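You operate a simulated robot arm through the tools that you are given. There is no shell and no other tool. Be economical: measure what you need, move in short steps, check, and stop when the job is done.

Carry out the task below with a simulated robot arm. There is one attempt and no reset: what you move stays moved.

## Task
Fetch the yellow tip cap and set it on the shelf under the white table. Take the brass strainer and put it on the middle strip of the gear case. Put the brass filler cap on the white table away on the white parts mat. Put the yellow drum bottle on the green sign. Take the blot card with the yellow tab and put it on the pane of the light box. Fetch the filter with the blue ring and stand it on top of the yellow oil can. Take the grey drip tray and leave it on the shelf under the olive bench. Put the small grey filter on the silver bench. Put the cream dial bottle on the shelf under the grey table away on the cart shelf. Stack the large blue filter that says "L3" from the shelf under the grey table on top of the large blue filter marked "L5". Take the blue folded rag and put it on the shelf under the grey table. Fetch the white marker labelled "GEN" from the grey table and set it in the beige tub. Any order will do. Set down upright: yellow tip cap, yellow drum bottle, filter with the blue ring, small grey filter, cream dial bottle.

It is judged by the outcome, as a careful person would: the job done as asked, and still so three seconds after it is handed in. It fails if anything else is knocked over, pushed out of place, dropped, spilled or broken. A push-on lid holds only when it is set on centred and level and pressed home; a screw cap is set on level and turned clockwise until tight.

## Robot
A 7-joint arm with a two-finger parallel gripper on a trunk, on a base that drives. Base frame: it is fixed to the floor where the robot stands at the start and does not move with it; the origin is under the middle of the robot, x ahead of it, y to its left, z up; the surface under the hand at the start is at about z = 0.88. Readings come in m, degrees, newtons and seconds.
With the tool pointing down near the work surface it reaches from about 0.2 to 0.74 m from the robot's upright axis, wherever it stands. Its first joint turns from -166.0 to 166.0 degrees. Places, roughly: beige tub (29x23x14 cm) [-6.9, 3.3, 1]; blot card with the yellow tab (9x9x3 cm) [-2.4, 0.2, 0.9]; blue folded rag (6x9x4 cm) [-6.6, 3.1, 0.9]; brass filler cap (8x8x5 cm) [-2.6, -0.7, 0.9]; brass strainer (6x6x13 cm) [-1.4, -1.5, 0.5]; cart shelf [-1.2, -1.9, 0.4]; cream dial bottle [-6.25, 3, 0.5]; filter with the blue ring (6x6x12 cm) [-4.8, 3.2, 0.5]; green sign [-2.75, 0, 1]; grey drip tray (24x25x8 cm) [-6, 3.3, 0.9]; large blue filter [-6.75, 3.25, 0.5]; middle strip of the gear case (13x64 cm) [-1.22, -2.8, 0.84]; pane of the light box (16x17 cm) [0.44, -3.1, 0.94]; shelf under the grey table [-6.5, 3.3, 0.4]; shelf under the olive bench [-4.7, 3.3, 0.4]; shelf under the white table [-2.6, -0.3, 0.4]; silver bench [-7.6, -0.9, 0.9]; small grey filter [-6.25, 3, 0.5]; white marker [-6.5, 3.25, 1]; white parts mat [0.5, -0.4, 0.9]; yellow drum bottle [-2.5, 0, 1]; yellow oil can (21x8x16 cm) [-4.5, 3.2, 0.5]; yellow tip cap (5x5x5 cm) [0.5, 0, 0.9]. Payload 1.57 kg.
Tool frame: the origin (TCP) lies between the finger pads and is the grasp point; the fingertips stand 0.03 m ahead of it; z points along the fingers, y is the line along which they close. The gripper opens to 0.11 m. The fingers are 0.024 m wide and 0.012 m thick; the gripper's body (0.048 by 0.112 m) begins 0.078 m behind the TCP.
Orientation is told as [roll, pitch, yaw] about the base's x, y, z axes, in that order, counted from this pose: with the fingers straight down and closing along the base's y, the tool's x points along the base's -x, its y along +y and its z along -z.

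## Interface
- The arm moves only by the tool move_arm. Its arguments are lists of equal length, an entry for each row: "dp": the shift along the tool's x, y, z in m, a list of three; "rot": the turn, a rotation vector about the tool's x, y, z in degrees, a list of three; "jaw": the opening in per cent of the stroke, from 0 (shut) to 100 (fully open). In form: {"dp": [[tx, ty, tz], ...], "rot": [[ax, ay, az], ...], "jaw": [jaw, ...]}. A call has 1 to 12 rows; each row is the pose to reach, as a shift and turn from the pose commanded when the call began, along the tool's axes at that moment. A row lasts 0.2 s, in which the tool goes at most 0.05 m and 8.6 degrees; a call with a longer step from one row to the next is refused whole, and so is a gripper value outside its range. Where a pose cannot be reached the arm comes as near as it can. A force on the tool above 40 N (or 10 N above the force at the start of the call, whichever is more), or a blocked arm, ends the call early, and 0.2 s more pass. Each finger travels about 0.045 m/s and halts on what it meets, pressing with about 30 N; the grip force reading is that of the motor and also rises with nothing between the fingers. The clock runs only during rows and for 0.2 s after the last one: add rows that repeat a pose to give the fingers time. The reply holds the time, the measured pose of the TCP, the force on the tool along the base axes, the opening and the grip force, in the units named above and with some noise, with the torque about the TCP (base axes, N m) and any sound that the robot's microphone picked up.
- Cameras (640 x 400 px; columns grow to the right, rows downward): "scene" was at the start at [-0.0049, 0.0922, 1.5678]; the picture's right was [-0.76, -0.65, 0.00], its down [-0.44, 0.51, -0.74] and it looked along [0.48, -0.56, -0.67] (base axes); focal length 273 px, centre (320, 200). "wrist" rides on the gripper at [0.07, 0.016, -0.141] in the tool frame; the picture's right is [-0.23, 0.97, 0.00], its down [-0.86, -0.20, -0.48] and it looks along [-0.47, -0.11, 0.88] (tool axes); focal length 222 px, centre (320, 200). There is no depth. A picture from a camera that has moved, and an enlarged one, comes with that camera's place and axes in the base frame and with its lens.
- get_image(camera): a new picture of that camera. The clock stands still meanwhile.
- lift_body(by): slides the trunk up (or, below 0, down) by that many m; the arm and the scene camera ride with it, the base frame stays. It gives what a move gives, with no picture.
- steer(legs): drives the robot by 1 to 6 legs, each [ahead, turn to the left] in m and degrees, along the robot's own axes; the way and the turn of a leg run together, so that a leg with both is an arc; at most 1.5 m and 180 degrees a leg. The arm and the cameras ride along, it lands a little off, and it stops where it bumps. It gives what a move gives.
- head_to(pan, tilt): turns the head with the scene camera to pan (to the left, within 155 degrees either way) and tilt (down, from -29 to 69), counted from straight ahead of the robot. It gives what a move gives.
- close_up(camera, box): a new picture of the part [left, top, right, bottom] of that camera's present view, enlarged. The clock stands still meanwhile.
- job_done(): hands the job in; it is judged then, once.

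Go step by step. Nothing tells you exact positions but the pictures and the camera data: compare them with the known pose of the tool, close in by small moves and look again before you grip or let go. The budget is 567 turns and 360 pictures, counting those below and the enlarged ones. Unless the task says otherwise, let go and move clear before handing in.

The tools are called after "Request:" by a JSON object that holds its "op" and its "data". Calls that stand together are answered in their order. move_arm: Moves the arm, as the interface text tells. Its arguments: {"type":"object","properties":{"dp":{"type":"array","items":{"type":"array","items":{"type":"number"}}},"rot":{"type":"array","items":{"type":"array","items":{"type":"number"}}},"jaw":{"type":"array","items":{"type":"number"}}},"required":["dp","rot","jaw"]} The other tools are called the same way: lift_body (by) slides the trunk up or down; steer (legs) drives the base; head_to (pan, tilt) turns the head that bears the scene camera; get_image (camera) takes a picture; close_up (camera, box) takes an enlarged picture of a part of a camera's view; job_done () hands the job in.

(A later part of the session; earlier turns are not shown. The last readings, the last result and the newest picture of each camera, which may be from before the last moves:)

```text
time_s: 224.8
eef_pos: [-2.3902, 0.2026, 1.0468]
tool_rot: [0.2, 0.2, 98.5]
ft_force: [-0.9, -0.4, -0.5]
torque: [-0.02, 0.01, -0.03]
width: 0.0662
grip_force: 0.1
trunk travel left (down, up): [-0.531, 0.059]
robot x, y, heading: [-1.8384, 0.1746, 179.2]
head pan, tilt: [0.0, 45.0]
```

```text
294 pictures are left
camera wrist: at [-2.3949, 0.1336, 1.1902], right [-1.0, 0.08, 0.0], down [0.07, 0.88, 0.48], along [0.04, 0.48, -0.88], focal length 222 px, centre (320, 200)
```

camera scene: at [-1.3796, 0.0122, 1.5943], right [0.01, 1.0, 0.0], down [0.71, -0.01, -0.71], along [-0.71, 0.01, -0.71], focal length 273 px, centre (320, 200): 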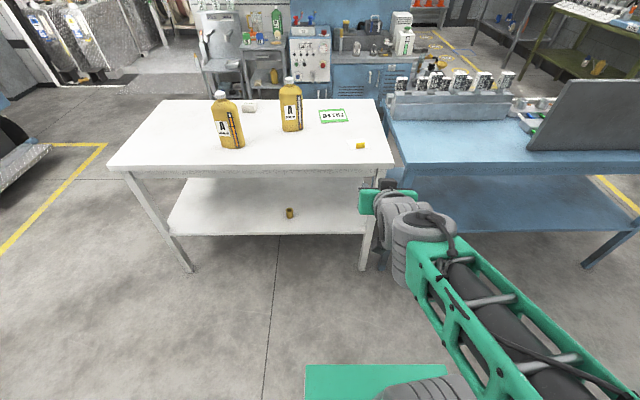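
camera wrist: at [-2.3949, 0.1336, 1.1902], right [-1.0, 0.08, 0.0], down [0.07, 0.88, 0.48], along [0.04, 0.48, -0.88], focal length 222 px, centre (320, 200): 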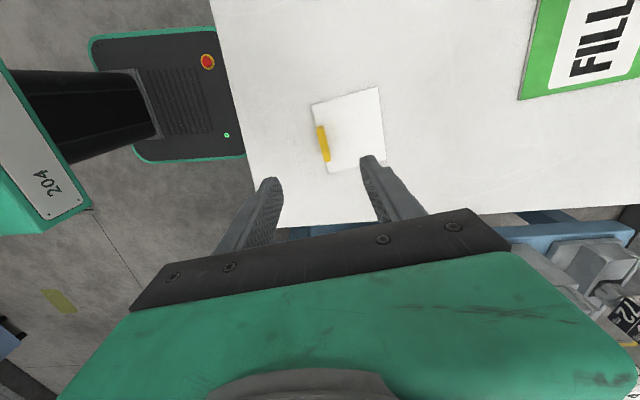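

Centred over the tab. I go down to just above the card and close.

Request:
{"op": "move_arm", "data": {"dp": [[0, 0, 0.045], [0, 0, 0.085], [0, 0, 0.108], [0, 0, 0.108], [0, 0, 0.108], [0, 0, 0.108], [0, 0, 0.108], [0, 0, 0.108], [0, 0, 0.108]], "rot": [[0, 0, 0], [0, 0, 0], [0, 0, 0], [0, 0, 0], [0, 0, 0], [0, 0, 0], [0, 0, 0], [0, 0, 0], [0, 0, 0]], "jaw": [60, 60, 60, 45, 30, 15, 0, 0, 0]}}

Request:
{"op": "get_image", "data": {"camera": "wrist"}}

```text
time_s: 226.8
eef_pos: [-2.3916, 0.2019, 0.941]
tool_rot: [0.3, 0.0, 98.7]
ft_force: [-0.5, 0.0, 0.3]
torque: [-0.03, -0.01, 0.01]
width: 0.0075
grip_force: 26.2
trunk travel left (down, up): [-0.531, 0.059]
robot x, y, heading: [-1.8379, 0.1689, 179.1]
head pan, tilt: [0.0, 45.0]
```

```text
293 pictures are left
camera wrist: at [-2.3964, 0.1328, 1.0828], right [-1.0, 0.08, 0.0], down [0.07, 0.88, 0.48], along [0.04, 0.48, -0.88], focal length 222 px, centre (320, 200)
```

wrist: 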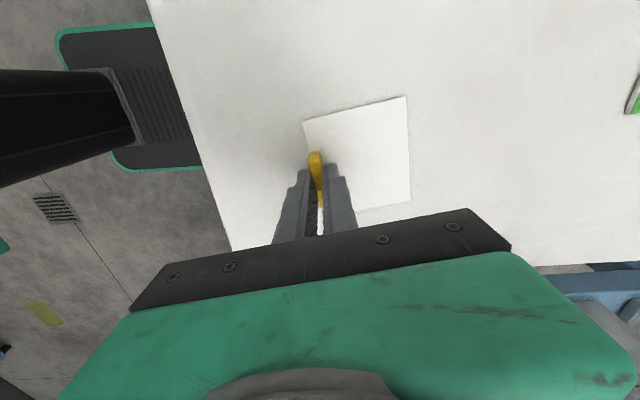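

Request:
{"op": "move_arm", "data": {"dp": [[0, 0, -0.03], [0, 0, -0.07], [0, 0, -0.11], [0, 0, -0.15]], "rot": [[0, 0, 0], [0, 0, 0], [0, 0, 0], [0, 0, 0]], "jaw": [0, 0, 0, 0]}}

Request:
{"op": "get_image", "data": {"camera": "wrist"}}

```text
time_s: 227.8
eef_pos: [-2.3897, 0.2026, 1.0921]
tool_rot: [0.1, 0.1, 98.7]
ft_force: [-0.2, -0.4, -0.7]
torque: [0.0, -0.01, -0.02]
width: 0.0078
grip_force: 26.4
trunk travel left (down, up): [-0.531, 0.059]
robot x, y, heading: [-1.8382, 0.1727, 179.2]
head pan, tilt: [0.0, 45.0]
```

```text
292 pictures are left
camera wrist: at [-2.395, 0.1327, 1.2345], right [-1.0, 0.08, 0.0], down [0.07, 0.88, 0.48], along [0.04, 0.48, -0.88], focal length 222 px, centre (320, 200)
```

wrist: 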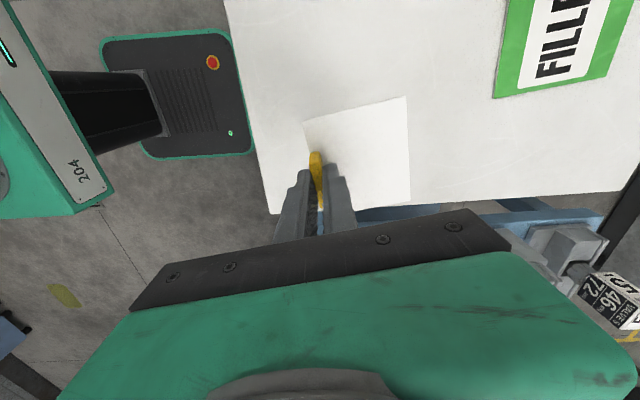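

The card is held level. I draw in, raise a little and drive to the light box bench.

Request:
{"op": "move_arm", "data": {"dp": [[0.006, -0.04, -0.01], [0.012, -0.08, -0.03], [0.018, -0.119, -0.05]], "rot": [[0, 0, 0], [0, 0, 0], [0, 0, 0]], "jaw": [0, 0, 0]}}

Request:
{"op": "steer", "data": {"legs": [[-0.5, 0], [0, 132], [1.43, 0], [0, -41], [1.1, 0], [1.0, 0]]}}

Request:
{"op": "head_to", "data": {"pan": 80, "tilt": 40}}

Request:
{"op": "get_image", "data": {"camera": "scene"}}

```text
time_s: 228.6
eef_pos: [-2.2675, 0.203, 1.1404]
tool_rot: [0.0, 0.1, 98.6]
ft_force: [-0.1, 0.3, -0.5]
torque: [0.01, -0.03, -0.03]
width: 0.0074
grip_force: 26.9
trunk travel left (down, up): [-0.531, 0.059]
robot x, y, heading: [-1.8392, 0.1696, 179.1]
head pan, tilt: [0.0, 45.0]
```

```text
time_s: 255.7
eef_pos: [-0.2431, -3.3779, 1.1403]
tool_rot: [0.0, 0.0, -168.2]
ft_force: [1.3, -0.1, -1.2]
torque: [-0.01, -0.03, 0.01]
width: 0.0075
grip_force: 26.2
trunk travel left (down, up): [-0.531, 0.059]
robot x, y, heading: [-0.2363, -2.9498, -87.6]
head pan, tilt: [0.0, 45.0]
```

```text
time_s: 257.3
eef_pos: [-0.2431, -3.3784, 1.1403]
tool_rot: [0.1, 0.1, -168.2]
ft_force: [0.6, 0.4, -0.5]
torque: [-0.01, -0.02, -0.03]
width: 0.0075
grip_force: 26.8
trunk travel left (down, up): [-0.531, 0.059]
robot x, y, heading: [-0.2371, -2.9452, -87.7]
head pan, tilt: [80.0, 40.0]
```

```text
291 pictures are left
camera scene: at [0.0009, -2.8914, 1.6015], right [-0.13, -0.99, 0.0], down [-0.64, 0.09, -0.77], along [0.76, -0.1, -0.64], focal length 273 px, centre (320, 200)
```

scene: 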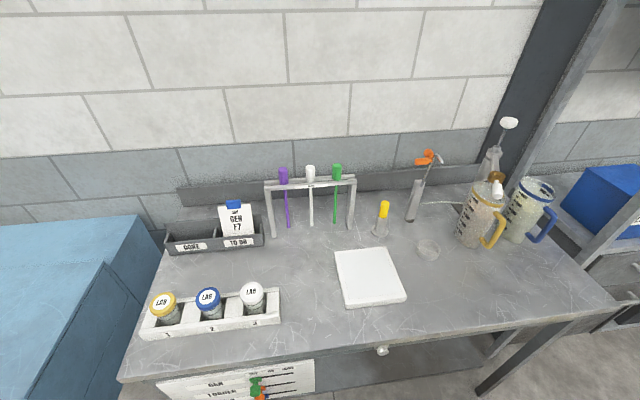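

The light box slab is at about [0.43, -3.09]. I drive level with it and turn to face it.

Request:
{"op": "steer", "data": {"legs": [[0.14, 0], [0, 87.7]]}}

Request:
{"op": "head_to", "data": {"pan": -10, "tilt": 45}}

Request:
{"op": "get_image", "data": {"camera": "scene"}}

Request:
{"op": "get_image", "data": {"camera": "wrist"}}

```text
time_s: 262.3
eef_pos: [0.1979, -3.1194, 1.1398]
tool_rot: [0.1, 0.0, -81.6]
ft_force: [-0.6, -0.7, -0.4]
torque: [0.02, 0.01, 0.0]
width: 0.0076
grip_force: 26.8
trunk travel left (down, up): [-0.531, 0.059]
robot x, y, heading: [-0.2265, -3.0877, -1.0]
head pan, tilt: [80.0, 40.0]
```

```text
time_s: 263.9
eef_pos: [0.1992, -3.1184, 1.14]
tool_rot: [0.1, 0.1, -81.6]
ft_force: [0.3, -0.9, -0.1]
torque: [-0.01, -0.01, -0.03]
width: 0.0074
grip_force: 26.5
trunk travel left (down, up): [-0.531, 0.059]
robot x, y, heading: [-0.231, -3.083, -1.2]
head pan, tilt: [-10.0, 45.0]
```

```text
290 pictures are left
camera scene: at [-0.2072, -2.9443, 1.5943], right [-0.19, -0.98, 0.0], down [-0.69, 0.14, -0.71], along [0.69, -0.14, -0.71], focal length 273 px, centre (320, 200)
```

scene: 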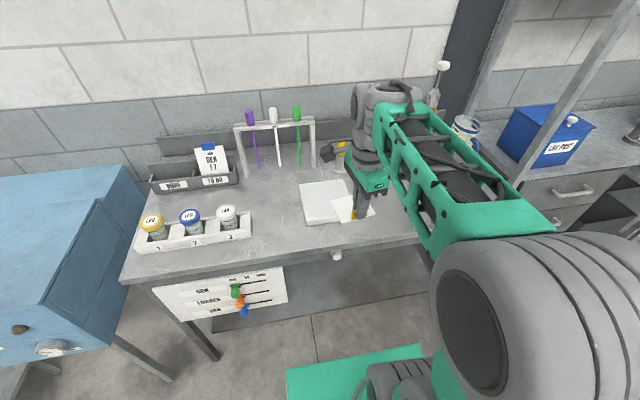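

```text
289 pictures are left
camera wrist: at [0.2053, -3.0461, 1.2828], right [1.0, -0.08, 0.0], down [-0.07, -0.88, 0.48], along [-0.04, -0.48, -0.88], focal length 222 px, centre (320, 200)
```

wrist: 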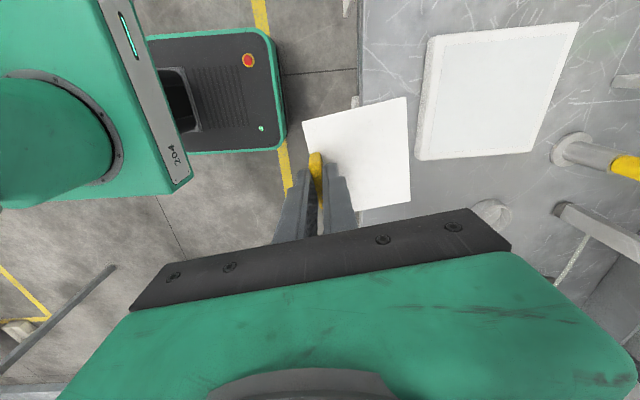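

The box top spans x 0.345–0.527, y -3.173…-3.012. I bring the card over its centre, squared, and lower partway.

Request:
{"op": "move_arm", "data": {"dp": [[-0.001, 0.045, 0], [-0.002, 0.09, 0], [-0.003, 0.135, 0.01], [-0.004, 0.18, 0.03], [-0.005, 0.2025, 0.07], [-0.005, 0.2025, 0.11], [-0.005, 0.2025, 0.135], [-0.005, 0.2025, 0.135]], "rot": [[0, 0, 0], [0, 0, 3], [0, 0, 6], [0, 0, 8], [0, 0, 8], [0, 0, 8], [0, 0, 8], [0, 0, 8]], "jaw": [0, 0, 0, 0, 0, 0, 0, 0]}}

Request:
{"op": "get_image", "data": {"camera": "wrist"}}

```text
time_s: 265.7
eef_pos: [0.402, -3.0924, 1.0078]
tool_rot: [0.1, 0.2, -89.6]
ft_force: [-0.1, 0.5, 0.0]
torque: [0.0, 0.01, 0.01]
width: 0.0075
grip_force: 27.0
trunk travel left (down, up): [-0.531, 0.059]
robot x, y, heading: [-0.2315, -3.087, -1.2]
head pan, tilt: [-10.0, 45.0]
```

```text
288 pictures are left
camera wrist: at [0.4178, -3.0203, 1.1498], right [0.98, -0.22, 0.0], down [-0.19, -0.86, 0.48], along [-0.1, -0.47, -0.88], focal length 222 px, centre (320, 200)
```

wrist: 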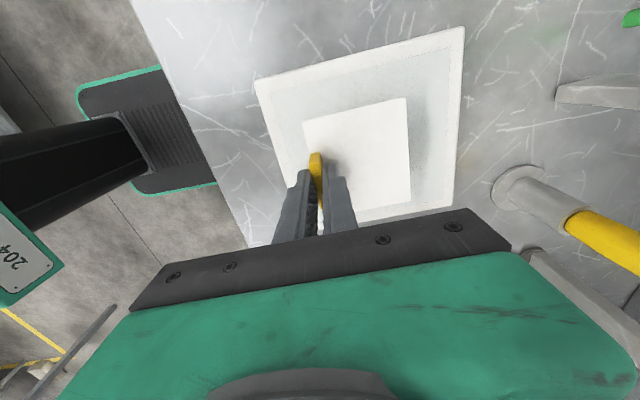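

Nicely over the pane. I lower in small steps until contact.

Request:
{"op": "move_arm", "data": {"dp": [[0, 0, 0.012], [0, 0, 0.02], [0, 0, 0.024], [0, 0, 0.027], [0, 0, 0.027]], "rot": [[0, 0, 0], [0, 0, 0], [0, 0, 0], [0, 0, 0], [0, 0, 0]], "jaw": [0, 0, 0, 0, 0]}}

Request:
{"op": "get_image", "data": {"camera": "wrist"}}

```text
time_s: 266.9
eef_pos: [0.4014, -3.0935, 0.9788]
tool_rot: [0.0, 0.1, -89.6]
ft_force: [-0.4, -0.7, 0.2]
torque: [0.02, 0.01, -0.01]
width: 0.0076
grip_force: 27.0
trunk travel left (down, up): [-0.531, 0.059]
robot x, y, heading: [-0.2315, -3.0868, -0.9]
head pan, tilt: [-10.0, 45.0]
```

```text
287 pictures are left
camera wrist: at [0.4174, -3.0223, 1.1213], right [0.98, -0.22, 0.0], down [-0.19, -0.86, 0.48], along [-0.1, -0.47, -0.88], focal length 222 px, centre (320, 200)
```

wrist: 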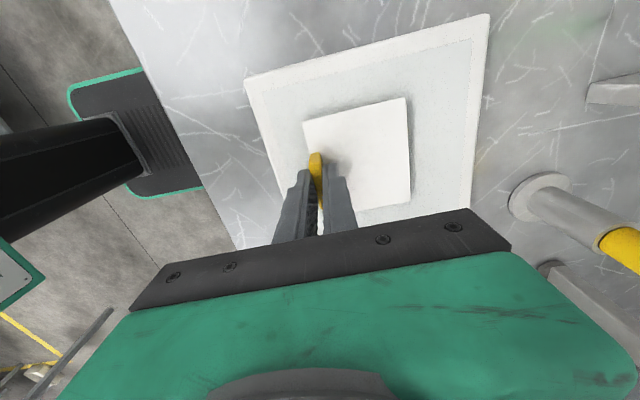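

Request:
{"op": "move_arm", "data": {"dp": [[0, 0, 0.003], [0, 0, 0.006], [0, 0, 0.009], [0, 0, 0.012], [0, 0, 0.012]], "rot": [[0, 0, 0], [0, 0, 0], [0, 0, 0], [0, 0, 0], [0, 0, 0]], "jaw": [0, 0, 0, 0, 0]}}

```text
time_s: 268.1
eef_pos: [0.4009, -3.0933, 0.9715]
tool_rot: [0.5, 0.1, -89.5]
ft_force: [-1.6, 0.3, 19.3]
torque: [0.06, 0.08, -0.03]
width: 0.0073
grip_force: 26.8
trunk travel left (down, up): [-0.531, 0.059]
robot x, y, heading: [-0.2284, -3.0835, -0.9]
head pan, tilt: [-10.0, 45.0]
```

Contact. I open slightly and lift away.

Request:
{"op": "move_arm", "data": {"dp": [[0, 0, -0.002], [0, 0, -0.002], [0, 0, -0.002], [0, 0, -0.03], [0, 0, -0.07], [0, 0, -0.11], [0, -0.04, -0.14], [0, -0.08, -0.17]], "rot": [[0, 0, 0], [0, 0, 0], [0, 0, 0], [0, 0, 0], [0, 0, 0], [0, 0, 0], [0, 0, 0], [0, 0, 0]], "jaw": [10, 20, 25, 25, 25, 25, 40, 50]}}

Request:
{"op": "get_image", "data": {"camera": "wrist"}}

```text
time_s: 269.9
eef_pos: [0.3196, -3.095, 1.1383]
tool_rot: [0.2, 0.2, -89.5]
ft_force: [0.4, -0.4, 0.5]
torque: [0.0, -0.05, 0.0]
width: 0.0549
grip_force: 0.0
trunk travel left (down, up): [-0.531, 0.059]
robot x, y, heading: [-0.2341, -3.0858, -1.1]
head pan, tilt: [-10.0, 45.0]
```

```text
286 pictures are left
camera wrist: at [0.3354, -3.0248, 1.2803], right [0.98, -0.22, 0.0], down [-0.19, -0.86, 0.48], along [-0.1, -0.47, -0.88], focal length 222 px, centre (320, 200)
```

wrist: 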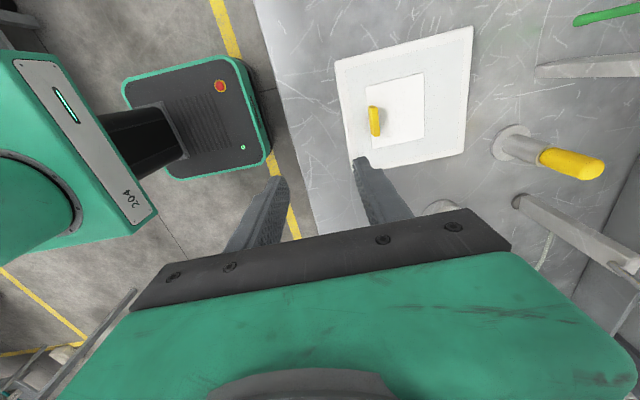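

The card lies on the pane. I square up the hand again and drive off toward the grey table at the far side, by the corridor beyond the blue bench.

Request:
{"op": "move_arm", "data": {"dp": [[0, 0, -0.01], [0, 0, -0.02], [0, 0, -0.03], [0, 0, -0.03], [0, 0, -0.03], [0, 0, -0.03], [0, 0, -0.03], [0, 0, -0.03], [0, 0, -0.03], [0, 0, -0.03], [0, 0, -0.03]], "rot": [[0, 0, -8], [0, 0, -16], [0, 0, -24], [0, 0, -32], [0, 0, -40], [0, 0, -48], [0, 0, -56], [0, 0, -64], [0, 0, -72], [0, 0, -80], [0, 0, -88]], "jaw": [50, 50, 50, 50, 50, 50, 50, 50, 50, 50, 50]}}

Request:
{"op": "steer", "data": {"legs": [[-0.2, 0], [0, 91], [1.4, 0], [0.7, 0], [0, 15], [1.5, 0]]}}

Request:
{"op": "head_to", "data": {"pan": 15, "tilt": 20}}

Request:
{"op": "get_image", "data": {"camera": "scene"}}

```text
time_s: 272.3
eef_pos: [0.3213, -3.0949, 1.1671]
tool_rot: [0.2, -0.1, -1.4]
ft_force: [-0.9, 0.5, 0.8]
torque: [-0.03, -0.03, -0.01]
width: 0.0548
grip_force: 0.2
trunk travel left (down, up): [-0.531, 0.059]
robot x, y, heading: [-0.2325, -3.084, -1.2]
head pan, tilt: [-10.0, 45.0]
```

```text
time_s: 295.8
eef_pos: [-1.0768, 0.9833, 1.1682]
tool_rot: [0.0, -0.1, 106.6]
ft_force: [0.9, 0.1, 0.0]
torque: [0.02, -0.02, -0.01]
width: 0.0549
grip_force: 0.0
trunk travel left (down, up): [-0.531, 0.059]
robot x, y, heading: [-0.9165, 0.4547, 107.2]
head pan, tilt: [-10.0, 45.0]
```

```text
time_s: 296.7
eef_pos: [-1.0707, 0.985, 1.1679]
tool_rot: [0.2, -0.2, 106.6]
ft_force: [-0.3, 0.6, 0.3]
torque: [0.0, -0.02, -0.01]
width: 0.0551
grip_force: 0.0
trunk travel left (down, up): [-0.531, 0.059]
robot x, y, heading: [-0.914, 0.4579, 107.4]
head pan, tilt: [15.0, 20.0]
```

```text
285 pictures are left
camera scene: at [-1.1023, 0.431, 1.6326], right [0.85, 0.53, 0.01], down [0.19, -0.29, -0.94], along [-0.5, 0.8, -0.34], focal length 273 px, centre (320, 200)
```

scene: 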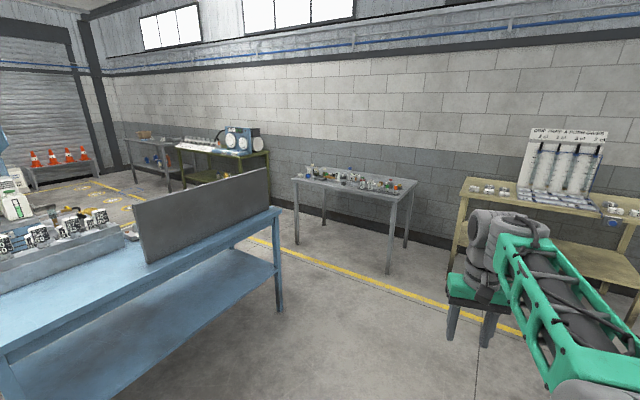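

Request:
{"op": "steer", "data": {"legs": [[0, -1.7], [1.5, 0], [0.3, 0], [0, 74.4], [1.4, 0], [1.3, 0]]}}

Request:
{"op": "head_to", "data": {"pan": -50, "tilt": 30}}

Request:
{"op": "get_image", "data": {"camera": "scene"}}

```text
time_s: 322.1
eef_pos: [-4.6943, 2.1804, 1.1664]
tool_rot: [0.4, -0.1, 179.1]
ft_force: [-0.1, 0.1, 0.1]
torque: [-0.01, 0.03, -0.03]
width: 0.055
grip_force: 0.0
trunk travel left (down, up): [-0.531, 0.059]
robot x, y, heading: [-4.146, 2.1686, 179.5]
head pan, tilt: [15.0, 20.0]
```

```text
time_s: 323.5
eef_pos: [-4.6937, 2.1794, 1.1662]
tool_rot: [0.3, -0.1, 179.0]
ft_force: [0.0, -0.5, -0.7]
torque: [-0.02, 0.05, -0.01]
width: 0.0548
grip_force: 0.0
trunk travel left (down, up): [-0.531, 0.059]
robot x, y, heading: [-4.1432, 2.1721, 179.9]
head pan, tilt: [-50.0, 30.0]
```

```text
284 pictures are left
camera scene: at [-4.1425, 2.0864, 1.6169], right [0.77, 0.64, 0.0], down [0.32, -0.39, -0.87], along [-0.55, 0.67, -0.5], focal length 273 px, centre (320, 200)
```

scene: 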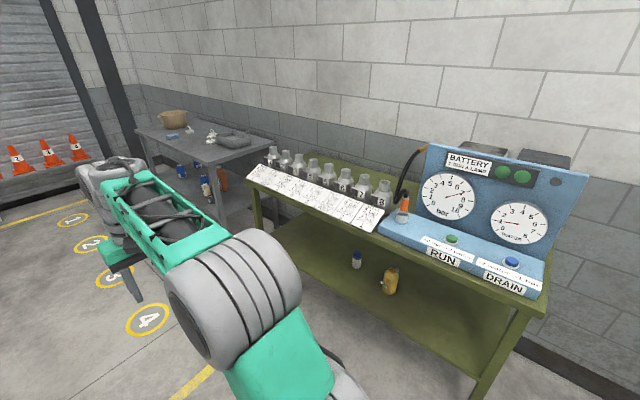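

The olive bench has the blue-ring filter at about [-4.785, 3.22] and the oil can at [-4.53, 3.17] on its shelf. I go in front of the filter and take a closer look.

Request:
{"op": "steer", "data": {"legs": [[0.63, 0], [0, -90]]}}

Request:
{"op": "lift_body", "data": {"by": -0.4}}

Request:
{"op": "head_to", "data": {"pan": -10, "tilt": 25}}

Request:
{"op": "get_image", "data": {"camera": "scene"}}

Request:
{"op": "get_image", "data": {"camera": "wrist"}}

```text
time_s: 330.8
eef_pos: [-4.7478, 2.7302, 1.1672]
tool_rot: [0.3, -0.1, 87.7]
ft_force: [1.0, 0.1, 0.1]
torque: [-0.02, -0.03, 0.02]
width: 0.0547
grip_force: 0.0
trunk travel left (down, up): [-0.531, 0.059]
robot x, y, heading: [-4.7692, 2.1806, 88.1]
head pan, tilt: [-50.0, 30.0]
```

```text
time_s: 334.7
eef_pos: [-4.7472, 2.7282, 0.7661]
tool_rot: [0.2, -0.2, 87.7]
ft_force: [0.6, 0.4, -0.5]
torque: [-0.01, 0.0, 0.0]
width: 0.0551
grip_force: 0.1
trunk travel left (down, up): [-0.131, 0.459]
robot x, y, heading: [-4.7702, 2.1807, 88.1]
head pan, tilt: [-50.0, 30.0]
```

```text
time_s: 335.7
eef_pos: [-4.7467, 2.7304, 0.7666]
tool_rot: [0.3, 0.0, 87.7]
ft_force: [-0.7, 0.2, 0.2]
torque: [0.03, -0.02, 0.0]
width: 0.0551
grip_force: 0.0
trunk travel left (down, up): [-0.131, 0.459]
robot x, y, heading: [-4.7723, 2.1775, 88.2]
head pan, tilt: [-10.0, 25.0]
```

```text
283 pictures are left
camera scene: at [-4.9076, 2.2156, 1.2248], right [0.98, -0.21, 0.0], down [-0.09, -0.41, -0.91], along [0.19, 0.89, -0.42], focal length 273 px, centre (320, 200)
```

scene: 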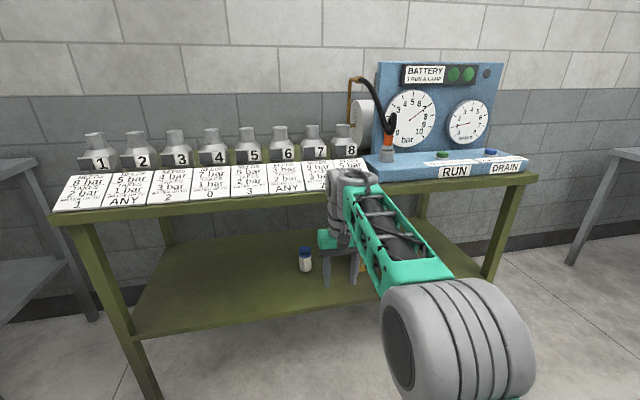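

```text
282 pictures are left
camera wrist: at [-4.766, 2.662, 0.9086], right [-0.96, 0.27, 0.01], down [0.24, 0.85, 0.48], along [0.12, 0.46, -0.88], focal length 222 px, centre (320, 200)
```

wrist: 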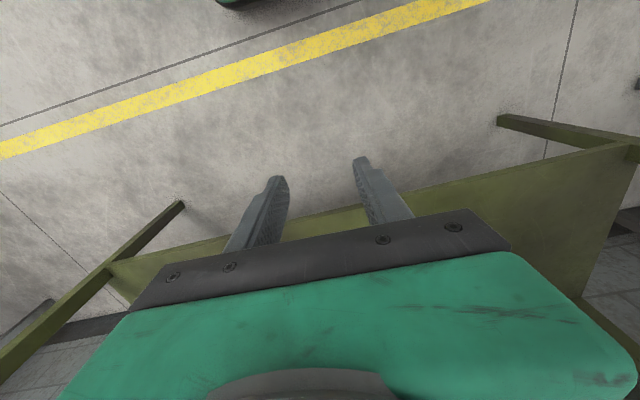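

Request:
{"op": "move_arm", "data": {"dp": [[0, 0, 0], [0, 0, 0], [0, 0, 0], [0, 0, 0], [0, 0, 0], [0, 0, 0], [0, 0, 0], [0, 0, 0], [0, 0, 0], [0, 0, 0]], "rot": [[0, -8, 0], [0, -16, 0], [0, -24, 0], [0, -32, 0], [0, -40, 0], [0, -48, 0], [0, -56, 0], [0, -64, 0], [0, -70, 0], [0, -70, 0]], "jaw": [70, 90, 90, 90, 90, 90, 90, 90, 90, 90]}}

Request:
{"op": "lift_body", "data": {"by": -0.12}}

Request:
{"op": "get_image", "data": {"camera": "wrist"}}

Request:
{"op": "get_image", "data": {"camera": "scene"}}

```text
time_s: 337.9
eef_pos: [-4.7483, 2.7297, 0.7673]
tool_rot: [1.0, -70.2, 86.7]
ft_force: [-0.9, 0.4, 0.6]
torque: [0.01, -0.01, 0.02]
width: 0.099
grip_force: 0.0
trunk travel left (down, up): [-0.131, 0.459]
robot x, y, heading: [-4.7704, 2.178, 88.2]
head pan, tilt: [-10.0, 25.0]
```

```text
time_s: 339.4
eef_pos: [-4.75, 2.7305, 0.647]
tool_rot: [1.0, -70.2, 86.8]
ft_force: [0.1, 0.2, 0.3]
torque: [0.02, -0.02, -0.02]
width: 0.0992
grip_force: 0.1
trunk travel left (down, up): [-0.011, 0.579]
robot x, y, heading: [-4.7718, 2.1764, 88.1]
head pan, tilt: [-10.0, 25.0]
```

```text
281 pictures are left
camera wrist: at [-4.7707, 2.5753, 0.6299], right [-0.97, 0.12, 0.22], down [0.2, -0.17, 0.97], along [0.15, 0.98, 0.14], focal length 222 px, centre (320, 200)
```

wrist: 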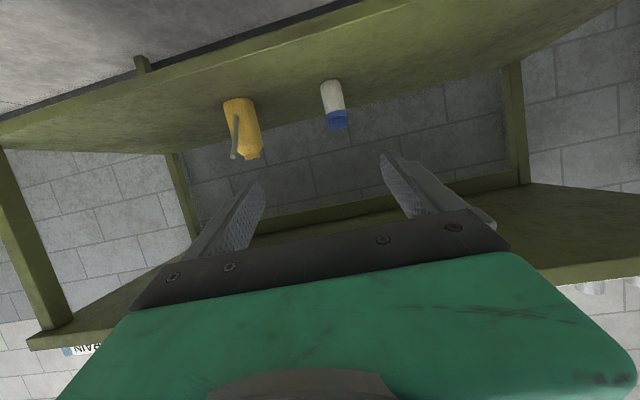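

```text
280 pictures are left
camera scene: at [-4.9076, 2.2155, 1.1049], right [0.98, -0.2, 0.0], down [-0.09, -0.41, -0.91], along [0.19, 0.89, -0.42], focal length 273 px, centre (320, 200)
```

scene: 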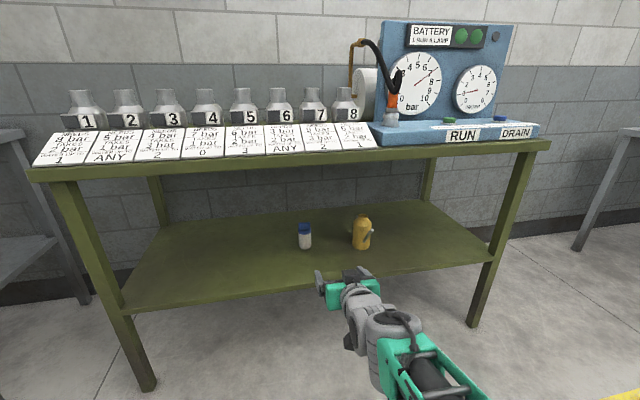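

Request:
{"op": "close_up", "data": {"camera": "scene", "box": [270, 190, 430, 290]}}

Request:
{"op": "close_up", "data": {"camera": "wrist", "box": [200, 70, 360, 170]}}

```text
4.00 times, centred on (350, 240) of scene
camera zoom: at [-4.9076, 2.2155, 1.1049], right [0.98, -0.2, 0.0], down [-0.09, -0.41, -0.91], along [0.19, 0.89, -0.42], focal length 1091 px, centre (200, 40)
```

zoom: 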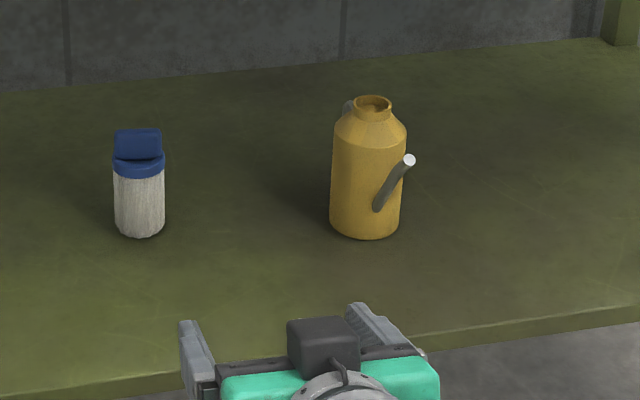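

```text
4.00 times, centred on (280, 120) of wrist
camera zoom: at [-4.7707, 2.5753, 0.6299], right [-0.97, 0.12, 0.22], down [0.2, -0.17, 0.97], along [0.15, 0.98, 0.14], focal length 888 px, centre (480, 520)
```

zoom: 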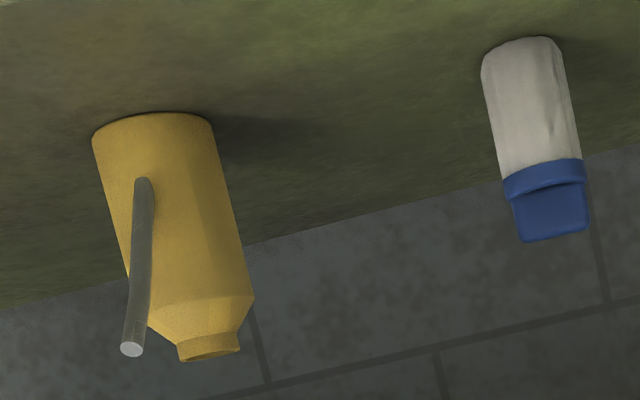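

The can's neck top is near [-4.52, 3.17, 0.56] and the filter stands near [-4.767, 3.21], 12 cm tall. I set the tilt to -55°, drive in 0.3 m and lower beside the filter.

Request:
{"op": "move_arm", "data": {"dp": [[0, 0, 0], [0, 0, 0], [0, 0, 0]], "rot": [[0, 8, 0], [0, 15, 0], [0, 15, 0]], "jaw": [90, 90, 90]}}

Request:
{"op": "steer", "data": {"legs": [[0.28, 0]]}}

Request:
{"op": "move_arm", "data": {"dp": [[0.033, 0, 0.023], [0.066, 0, 0.046], [0.098, 0, 0.069], [0.131, 0, 0.092], [0.151, 0, 0.105], [0.151, 0, 0.105]], "rot": [[0, 0, 0], [0, 0, 0], [0, 0, 0], [0, 0, 0], [0, 0, 0], [0, 0, 0]], "jaw": [90, 90, 90, 90, 90, 90]}}

Request:
{"op": "get_image", "data": {"camera": "wrist"}}

Request:
{"op": "get_image", "data": {"camera": "scene"}}

```text
time_s: 340.2
eef_pos: [-4.7488, 2.7294, 0.6472]
tool_rot: [0.6, -55.1, 87.2]
ft_force: [0.1, 0.5, 0.5]
torque: [0.03, -0.03, -0.02]
width: 0.0988
grip_force: 0.0
trunk travel left (down, up): [-0.011, 0.579]
robot x, y, heading: [-4.772, 2.1769, 88.6]
head pan, tilt: [-10.0, 25.0]
```

```text
time_s: 342.2
eef_pos: [-4.7395, 3.0089, 0.6459]
tool_rot: [0.6, -55.1, 87.2]
ft_force: [0.9, -0.2, 0.0]
torque: [0.01, 0.0, 0.0]
width: 0.0989
grip_force: 0.0
trunk travel left (down, up): [-0.011, 0.579]
robot x, y, heading: [-4.7639, 2.4583, 87.9]
head pan, tilt: [-10.0, 25.0]
```

```text
time_s: 343.6
eef_pos: [-4.7414, 3.0095, 0.4629]
tool_rot: [0.6, -55.2, 87.2]
ft_force: [0.8, -0.2, 0.3]
torque: [0.0, -0.02, -0.01]
width: 0.099
grip_force: 0.0
trunk travel left (down, up): [-0.011, 0.579]
robot x, y, heading: [-4.7623, 2.4592, 88.2]
head pan, tilt: [-10.0, 25.0]
```

```text
277 pictures are left
camera wrist: at [-4.7624, 2.8547, 0.4867], right [-0.97, 0.17, 0.19], down [0.21, 0.09, 0.97], along [0.15, 0.98, -0.12], focal length 222 px, centre (320, 200)
```

wrist: 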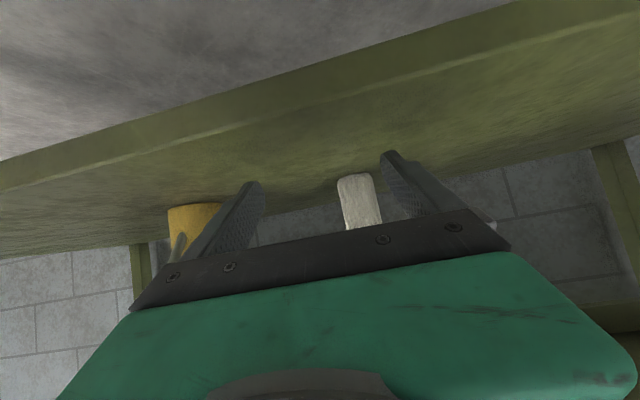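

```text
276 pictures are left
camera scene: at [-4.8988, 2.4944, 1.1048], right [0.98, -0.2, 0.0], down [-0.09, -0.41, -0.91], along [0.19, 0.89, -0.42], focal length 273 px, centre (320, 200)
```

scene: 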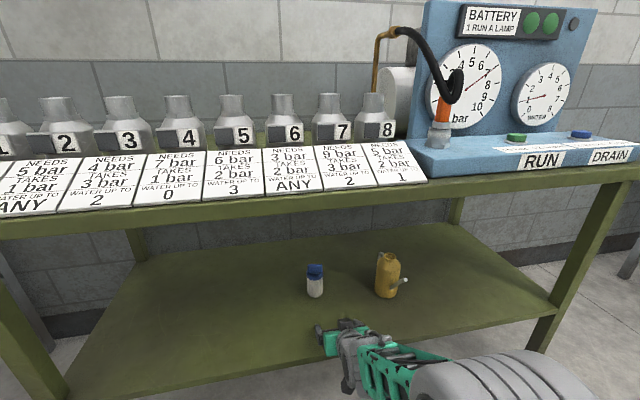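

Request:
{"op": "move_arm", "data": {"dp": [[0, 0.038, 0], [-0.025, 0.038, 0.035], [-0.05, 0.038, 0.07], [-0.075, 0.038, 0.105], [-0.075, 0.038, 0.105]], "rot": [[0, 0, 0], [0, 0, 0], [0, 0, 0], [0, 0, 0], [0, 0, 0]], "jaw": [90, 90, 90, 90, 90]}}

Request:
{"op": "get_image", "data": {"camera": "wrist"}}

Request:
{"op": "close_up", "data": {"camera": "scene", "box": [260, 230, 420, 330]}}

```text
time_s: 344.8
eef_pos: [-4.7712, 3.1387, 0.4644]
tool_rot: [0.6, -55.2, 87.2]
ft_force: [0.6, 0.6, 1.4]
torque: [0.03, -0.02, 0.0]
width: 0.0988
grip_force: 0.1
trunk travel left (down, up): [-0.011, 0.579]
robot x, y, heading: [-4.7578, 2.4603, 88.1]
head pan, tilt: [-10.0, 25.0]
```

```text
275 pictures are left
camera wrist: at [-4.7936, 2.9855, 0.4888], right [-0.97, 0.17, 0.19], down [0.21, 0.09, 0.97], along [0.15, 0.98, -0.12], focal length 222 px, centre (320, 200)
```

wrist: 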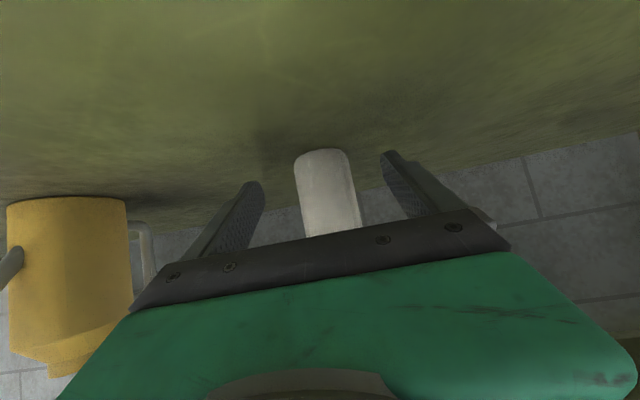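

```text
4.00 times, centred on (340, 280) of scene
camera zoom: at [-4.8988, 2.4943, 1.1048], right [0.98, -0.2, 0.0], down [-0.09, -0.41, -0.91], along [0.19, 0.89, -0.42], focal length 1091 px, centre (240, -120)
```

zoom: 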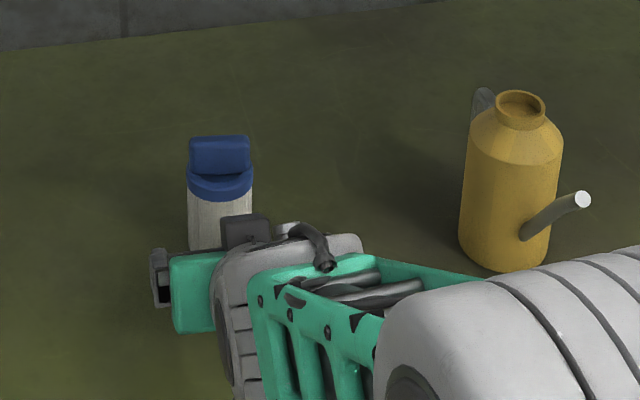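

Request:
{"op": "move_arm", "data": {"dp": [[-0.02, 0.006, 0.029], [-0.04, 0.006, 0.057], [-0.04, 0.006, 0.057], [-0.04, 0.006, 0.057], [-0.04, 0.006, 0.057], [-0.04, 0.006, 0.057], [-0.04, 0.006, 0.057], [-0.04, 0.006, 0.057]], "rot": [[0, 0, 0], [0, 0, 0], [0, 0, 0], [0, 0, 0], [0, 0, 0], [0, 0, 0], [0, 0, 0], [0, 0, 0]], "jaw": [90, 90, 70, 50, 35, 20, 20, 20]}}

Request:
{"op": "get_image", "data": {"camera": "wrist"}}

Request:
{"op": "close_up", "data": {"camera": "scene", "box": [260, 230, 420, 330]}}

```text
time_s: 346.6
eef_pos: [-4.7755, 3.2101, 0.4648]
tool_rot: [0.5, -55.2, 87.2]
ft_force: [-0.1, 0.3, 1.1]
torque: [0.0, -0.09, 0.03]
width: 0.0545
grip_force: 30.5
trunk travel left (down, up): [-0.011, 0.579]
robot x, y, heading: [-4.7592, 2.4565, 88.5]
head pan, tilt: [-10.0, 25.0]
```

```text
273 pictures are left
camera wrist: at [-4.7973, 3.0562, 0.4889], right [-0.97, 0.17, 0.19], down [0.21, 0.09, 0.97], along [0.15, 0.98, -0.12], focal length 222 px, centre (320, 200)
```

wrist: 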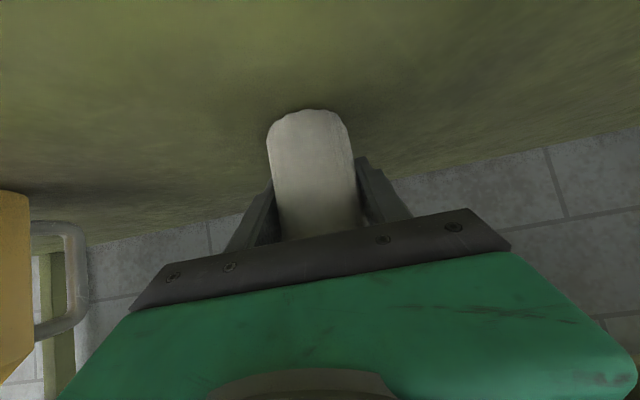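

```text
4.00 times, centred on (340, 280) of scene
camera zoom: at [-4.8988, 2.4944, 1.1049], right [0.98, -0.2, 0.0], down [-0.09, -0.41, -0.91], along [0.19, 0.89, -0.42], focal length 1091 px, centre (240, -120)
```

zoom: 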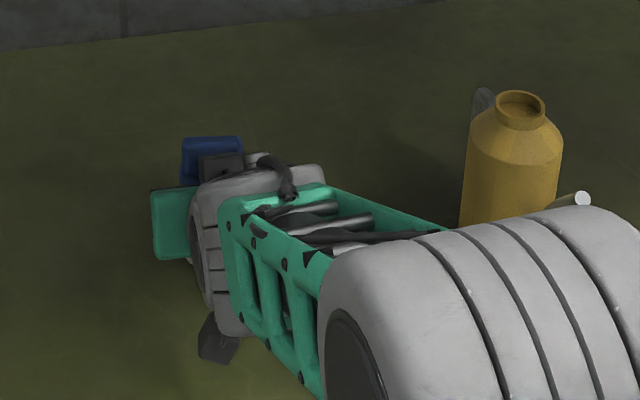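

Gripped. I lift 0.17 m and check clearance below the bench top.

Request:
{"op": "lift_body", "data": {"by": 0.17}}

Request:
{"op": "get_image", "data": {"camera": "scene"}}

Request:
{"op": "get_image", "data": {"camera": "wrist"}}

```text
time_s: 348.5
eef_pos: [-4.7745, 3.2017, 0.61]
tool_rot: [0.2, -53.2, 87.5]
ft_force: [-0.3, 0.7, -0.1]
torque: [0.02, 0.01, -0.04]
width: 0.0541
grip_force: 30.1
trunk travel left (down, up): [-0.181, 0.409]
robot x, y, heading: [-4.7636, 2.4562, 88.2]
head pan, tilt: [-10.0, 25.0]
```

```text
271 pictures are left
camera scene: at [-4.8989, 2.4968, 1.2731], right [0.98, -0.2, 0.0], down [-0.09, -0.42, -0.91], along [0.19, 0.89, -0.42], focal length 273 px, centre (320, 200)
```

scene: 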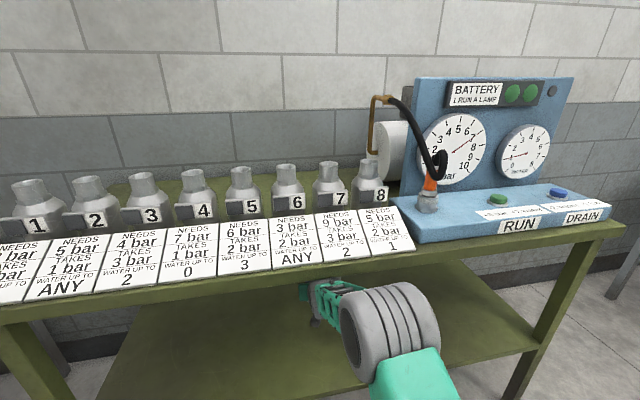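

```text
270 pictures are left
camera wrist: at [-4.7969, 3.0482, 0.6405], right [-0.97, 0.18, 0.18], down [0.21, 0.12, 0.97], along [0.15, 0.98, -0.16], focal length 222 px, centre (320, 200)
```

wrist: 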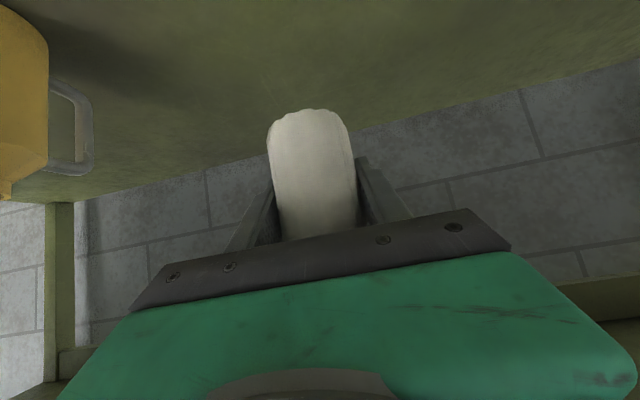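

Request:
{"op": "move_arm", "data": {"dp": [[0, 0, 0], [0, 0, 0]], "rot": [[0, 0, 0], [0, 0, 0]], "jaw": [20, 20]}}

Request:
{"op": "close_up", "data": {"camera": "scene", "box": [260, 250, 480, 390]}}

```text
time_s: 349.3
eef_pos: [-4.7741, 3.1965, 0.6076]
tool_rot: [0.1, -52.4, 87.6]
ft_force: [0.2, 0.2, -0.8]
torque: [0.06, 0.0, 0.0]
width: 0.0543
grip_force: 29.8
trunk travel left (down, up): [-0.181, 0.409]
robot x, y, heading: [-4.766, 2.4572, 88.3]
head pan, tilt: [-10.0, 25.0]
stopped in row 2: the arm was blocked; the commanded pose is now the measured one
```

```text
2.86 times, centred on (370, 320) of scene
camera zoom: at [-4.8989, 2.4961, 1.277], right [0.98, -0.2, 0.0], down [-0.09, -0.41, -0.91], along [0.19, 0.89, -0.42], focal length 779 px, centre (177, -143)
```

zoom: 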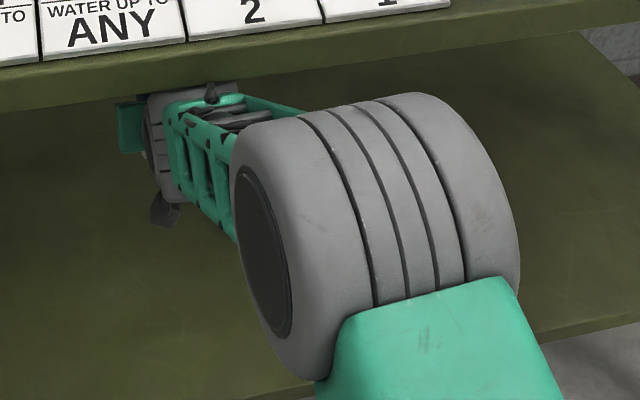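

The elbow has come up against the bench edge. I lower the trunk again at once, and will raise with the arm instead.

Request:
{"op": "lift_body", "data": {"by": -0.1}}

Request:
{"op": "get_image", "data": {"camera": "scene"}}

```text
time_s: 350.6
eef_pos: [-4.7754, 3.1989, 0.5121]
tool_rot: [0.2, -52.9, 87.5]
ft_force: [-0.4, -0.1, -0.5]
torque: [-0.01, 0.03, -0.02]
width: 0.0543
grip_force: 29.9
trunk travel left (down, up): [-0.081, 0.509]
robot x, y, heading: [-4.7645, 2.4566, 88.5]
head pan, tilt: [-10.0, 25.0]
```

```text
268 pictures are left
camera scene: at [-4.8988, 2.4943, 1.1749], right [0.98, -0.2, 0.0], down [-0.09, -0.41, -0.91], along [0.19, 0.89, -0.42], focal length 273 px, centre (320, 200)
```

scene: 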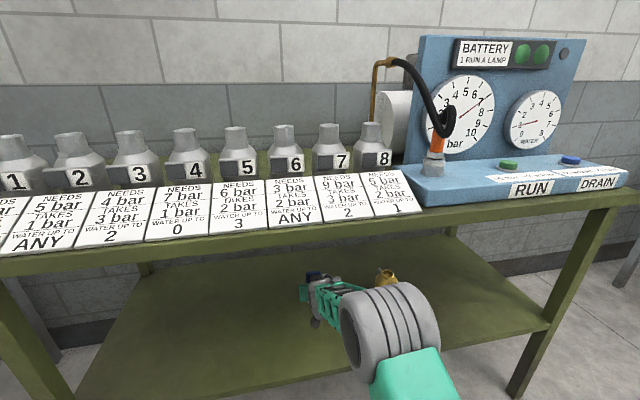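

Request:
{"op": "move_arm", "data": {"dp": [[-0.027, 0, -0.02], [-0.053, 0, -0.04], [-0.08, 0, -0.06], [-0.08, 0, -0.06]], "rot": [[0, -2.3, 0], [0, -2.3, 0], [0, -2.3, 0], [0, -2.3, 0]], "jaw": [20, 20, 20, 20]}}

Request:
{"op": "lift_body", "data": {"by": -0.07}}

Request:
{"op": "move_arm", "data": {"dp": [[-0.027, 0, -0.02], [-0.053, 0, -0.04], [-0.08, 0, -0.06], [-0.08, 0, -0.06]], "rot": [[0, 0, 0], [0, 0, 0], [0, 0, 0], [0, 0, 0]], "jaw": [20, 20, 20, 20]}}

Request:
{"op": "get_image", "data": {"camera": "scene"}}

```text
time_s: 351.6
eef_pos: [-4.7725, 3.1982, 0.6128]
tool_rot: [0.2, -55.3, 87.4]
ft_force: [0.4, -0.3, -0.9]
torque: [-0.02, -0.01, 0.02]
width: 0.0544
grip_force: 30.3
trunk travel left (down, up): [-0.081, 0.509]
robot x, y, heading: [-4.7612, 2.4599, 88.1]
head pan, tilt: [-10.0, 25.0]
```

```text
time_s: 352.7
eef_pos: [-4.7732, 3.1978, 0.5437]
tool_rot: [0.1, -55.3, 87.6]
ft_force: [-0.9, -0.4, -1.7]
torque: [0.02, -0.01, -0.02]
width: 0.0541
grip_force: 29.9
trunk travel left (down, up): [-0.011, 0.579]
robot x, y, heading: [-4.7656, 2.4623, 88.2]
head pan, tilt: [-10.0, 25.0]
```

```text
time_s: 353.7
eef_pos: [-4.7745, 3.1934, 0.6434]
tool_rot: [0.2, -55.4, 87.5]
ft_force: [0.7, 0.1, -0.5]
torque: [0.01, -0.01, 0.0]
width: 0.054
grip_force: 29.9
trunk travel left (down, up): [-0.011, 0.579]
robot x, y, heading: [-4.762, 2.459, 88.2]
head pan, tilt: [-10.0, 25.0]
```

```text
267 pictures are left
camera scene: at [-4.8988, 2.4943, 1.1048], right [0.98, -0.2, 0.0], down [-0.09, -0.41, -0.91], along [0.19, 0.89, -0.42], focal length 273 px, centre (320, 200)
```

scene: 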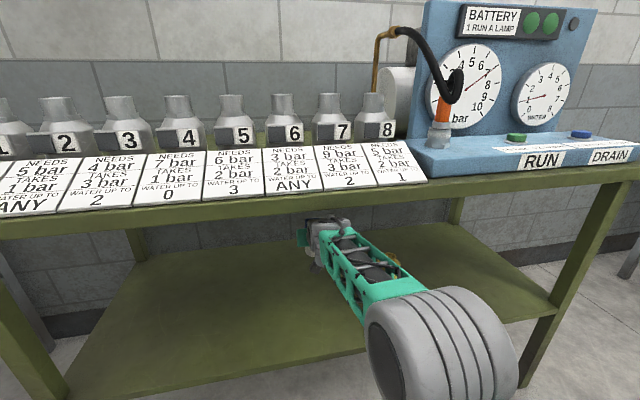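

Clear now. I turn the base right 18° to swing the filter toward the can.

Request:
{"op": "steer", "data": {"legs": [[0, -18]]}}

Request:
{"op": "get_image", "data": {"camera": "scene"}}

Request:
{"op": "get_image", "data": {"camera": "wrist"}}

```text
time_s: 355.1
eef_pos: [-4.5485, 3.1626, 0.6444]
tool_rot: [0.2, -55.3, 69.7]
ft_force: [0.2, -1.2, -0.9]
torque: [0.02, 0.01, 0.02]
width: 0.0542
grip_force: 30.1
trunk travel left (down, up): [-0.011, 0.579]
robot x, y, heading: [-4.7602, 2.4566, 70.6]
head pan, tilt: [-10.0, 25.0]
```

```text
266 pictures are left
camera scene: at [-4.8813, 2.5348, 1.1048], right [0.87, -0.5, 0.0], down [-0.21, -0.37, -0.91], along [0.45, 0.79, -0.42], focal length 273 px, centre (320, 200)
```

scene: 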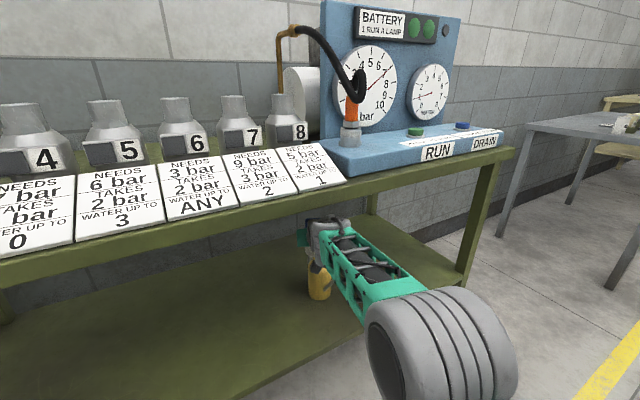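

```text
265 pictures are left
camera wrist: at [-4.6165, 3.023, 0.6674], right [-0.87, 0.46, 0.19], down [0.22, 0.02, 0.97], along [0.44, 0.89, -0.12], focal length 222 px, centre (320, 200)
```

wrist: 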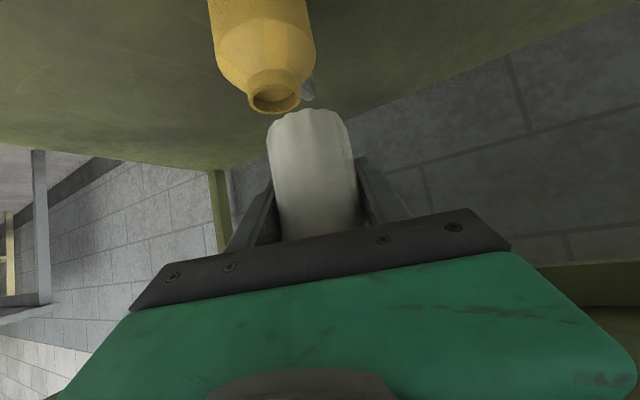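

Request:
{"op": "close_up", "data": {"camera": "wrist", "box": [220, 50, 380, 150]}}

```text
4.00 times, centred on (300, 100) of wrist
camera zoom: at [-4.6165, 3.023, 0.6674], right [-0.87, 0.46, 0.19], down [0.22, 0.02, 0.97], along [0.44, 0.89, -0.12], focal length 888 px, centre (400, 600)
```

zoom: 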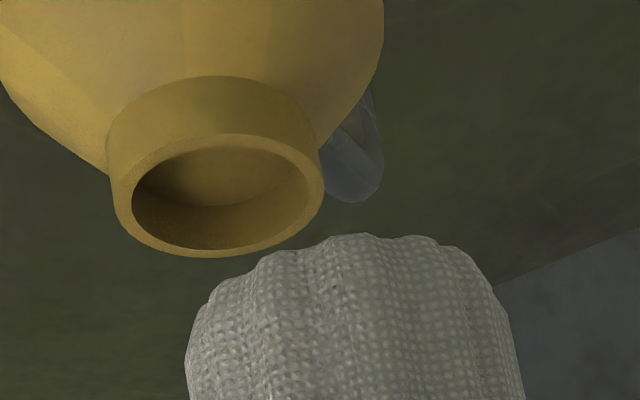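

The can's neck is now in view, about 25 mm to the right of the filter's axis. I shift over and lower slightly.

Request:
{"op": "move_arm", "data": {"dp": [[-0.002, -0.012, 0.003], [-0.004, -0.024, 0.006], [0.006, -0.024, 0.0126], [0.006, -0.024, 0.0126]], "rot": [[0, 0, 0], [0, 0, 0], [0, 0, 0], [0, 0, 0]], "jaw": [20, 20, 20, 20]}}

Request:
{"op": "close_up", "data": {"camera": "wrist", "box": [220, 50, 380, 150]}}

Request:
{"op": "close_up", "data": {"camera": "scene", "box": [260, 200, 420, 320]}}

```text
time_s: 356.1
eef_pos: [-4.5228, 3.1601, 0.6309]
tool_rot: [0.2, -55.3, 69.6]
ft_force: [0.5, -0.1, -1.3]
torque: [-0.03, 0.01, -0.01]
width: 0.0543
grip_force: 29.6
trunk travel left (down, up): [-0.011, 0.579]
robot x, y, heading: [-4.7665, 2.4548, 70.2]
head pan, tilt: [-10.0, 25.0]
```

```text
4.00 times, centred on (300, 100) of wrist
camera zoom: at [-4.5918, 3.0213, 0.655], right [-0.87, 0.46, 0.19], down [0.22, 0.02, 0.97], along [0.44, 0.89, -0.12], focal length 888 px, centre (400, 600)
```

zoom: 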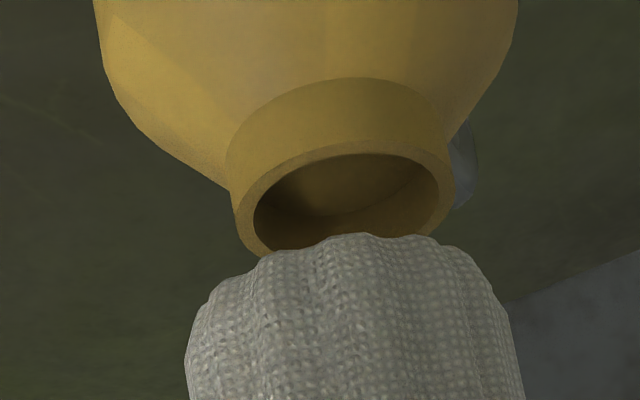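

```text
3.33 times, centred on (340, 260) of scene
camera zoom: at [-4.8813, 2.5348, 1.1048], right [0.87, -0.5, 0.0], down [-0.21, -0.37, -0.91], along [0.45, 0.79, -0.42], focal length 909 px, centre (253, 0)
```

zoom: 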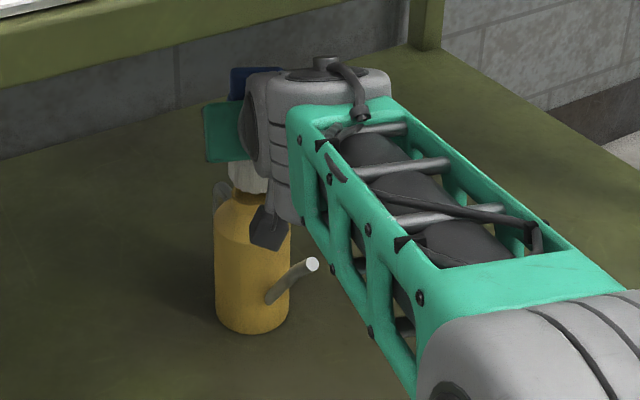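

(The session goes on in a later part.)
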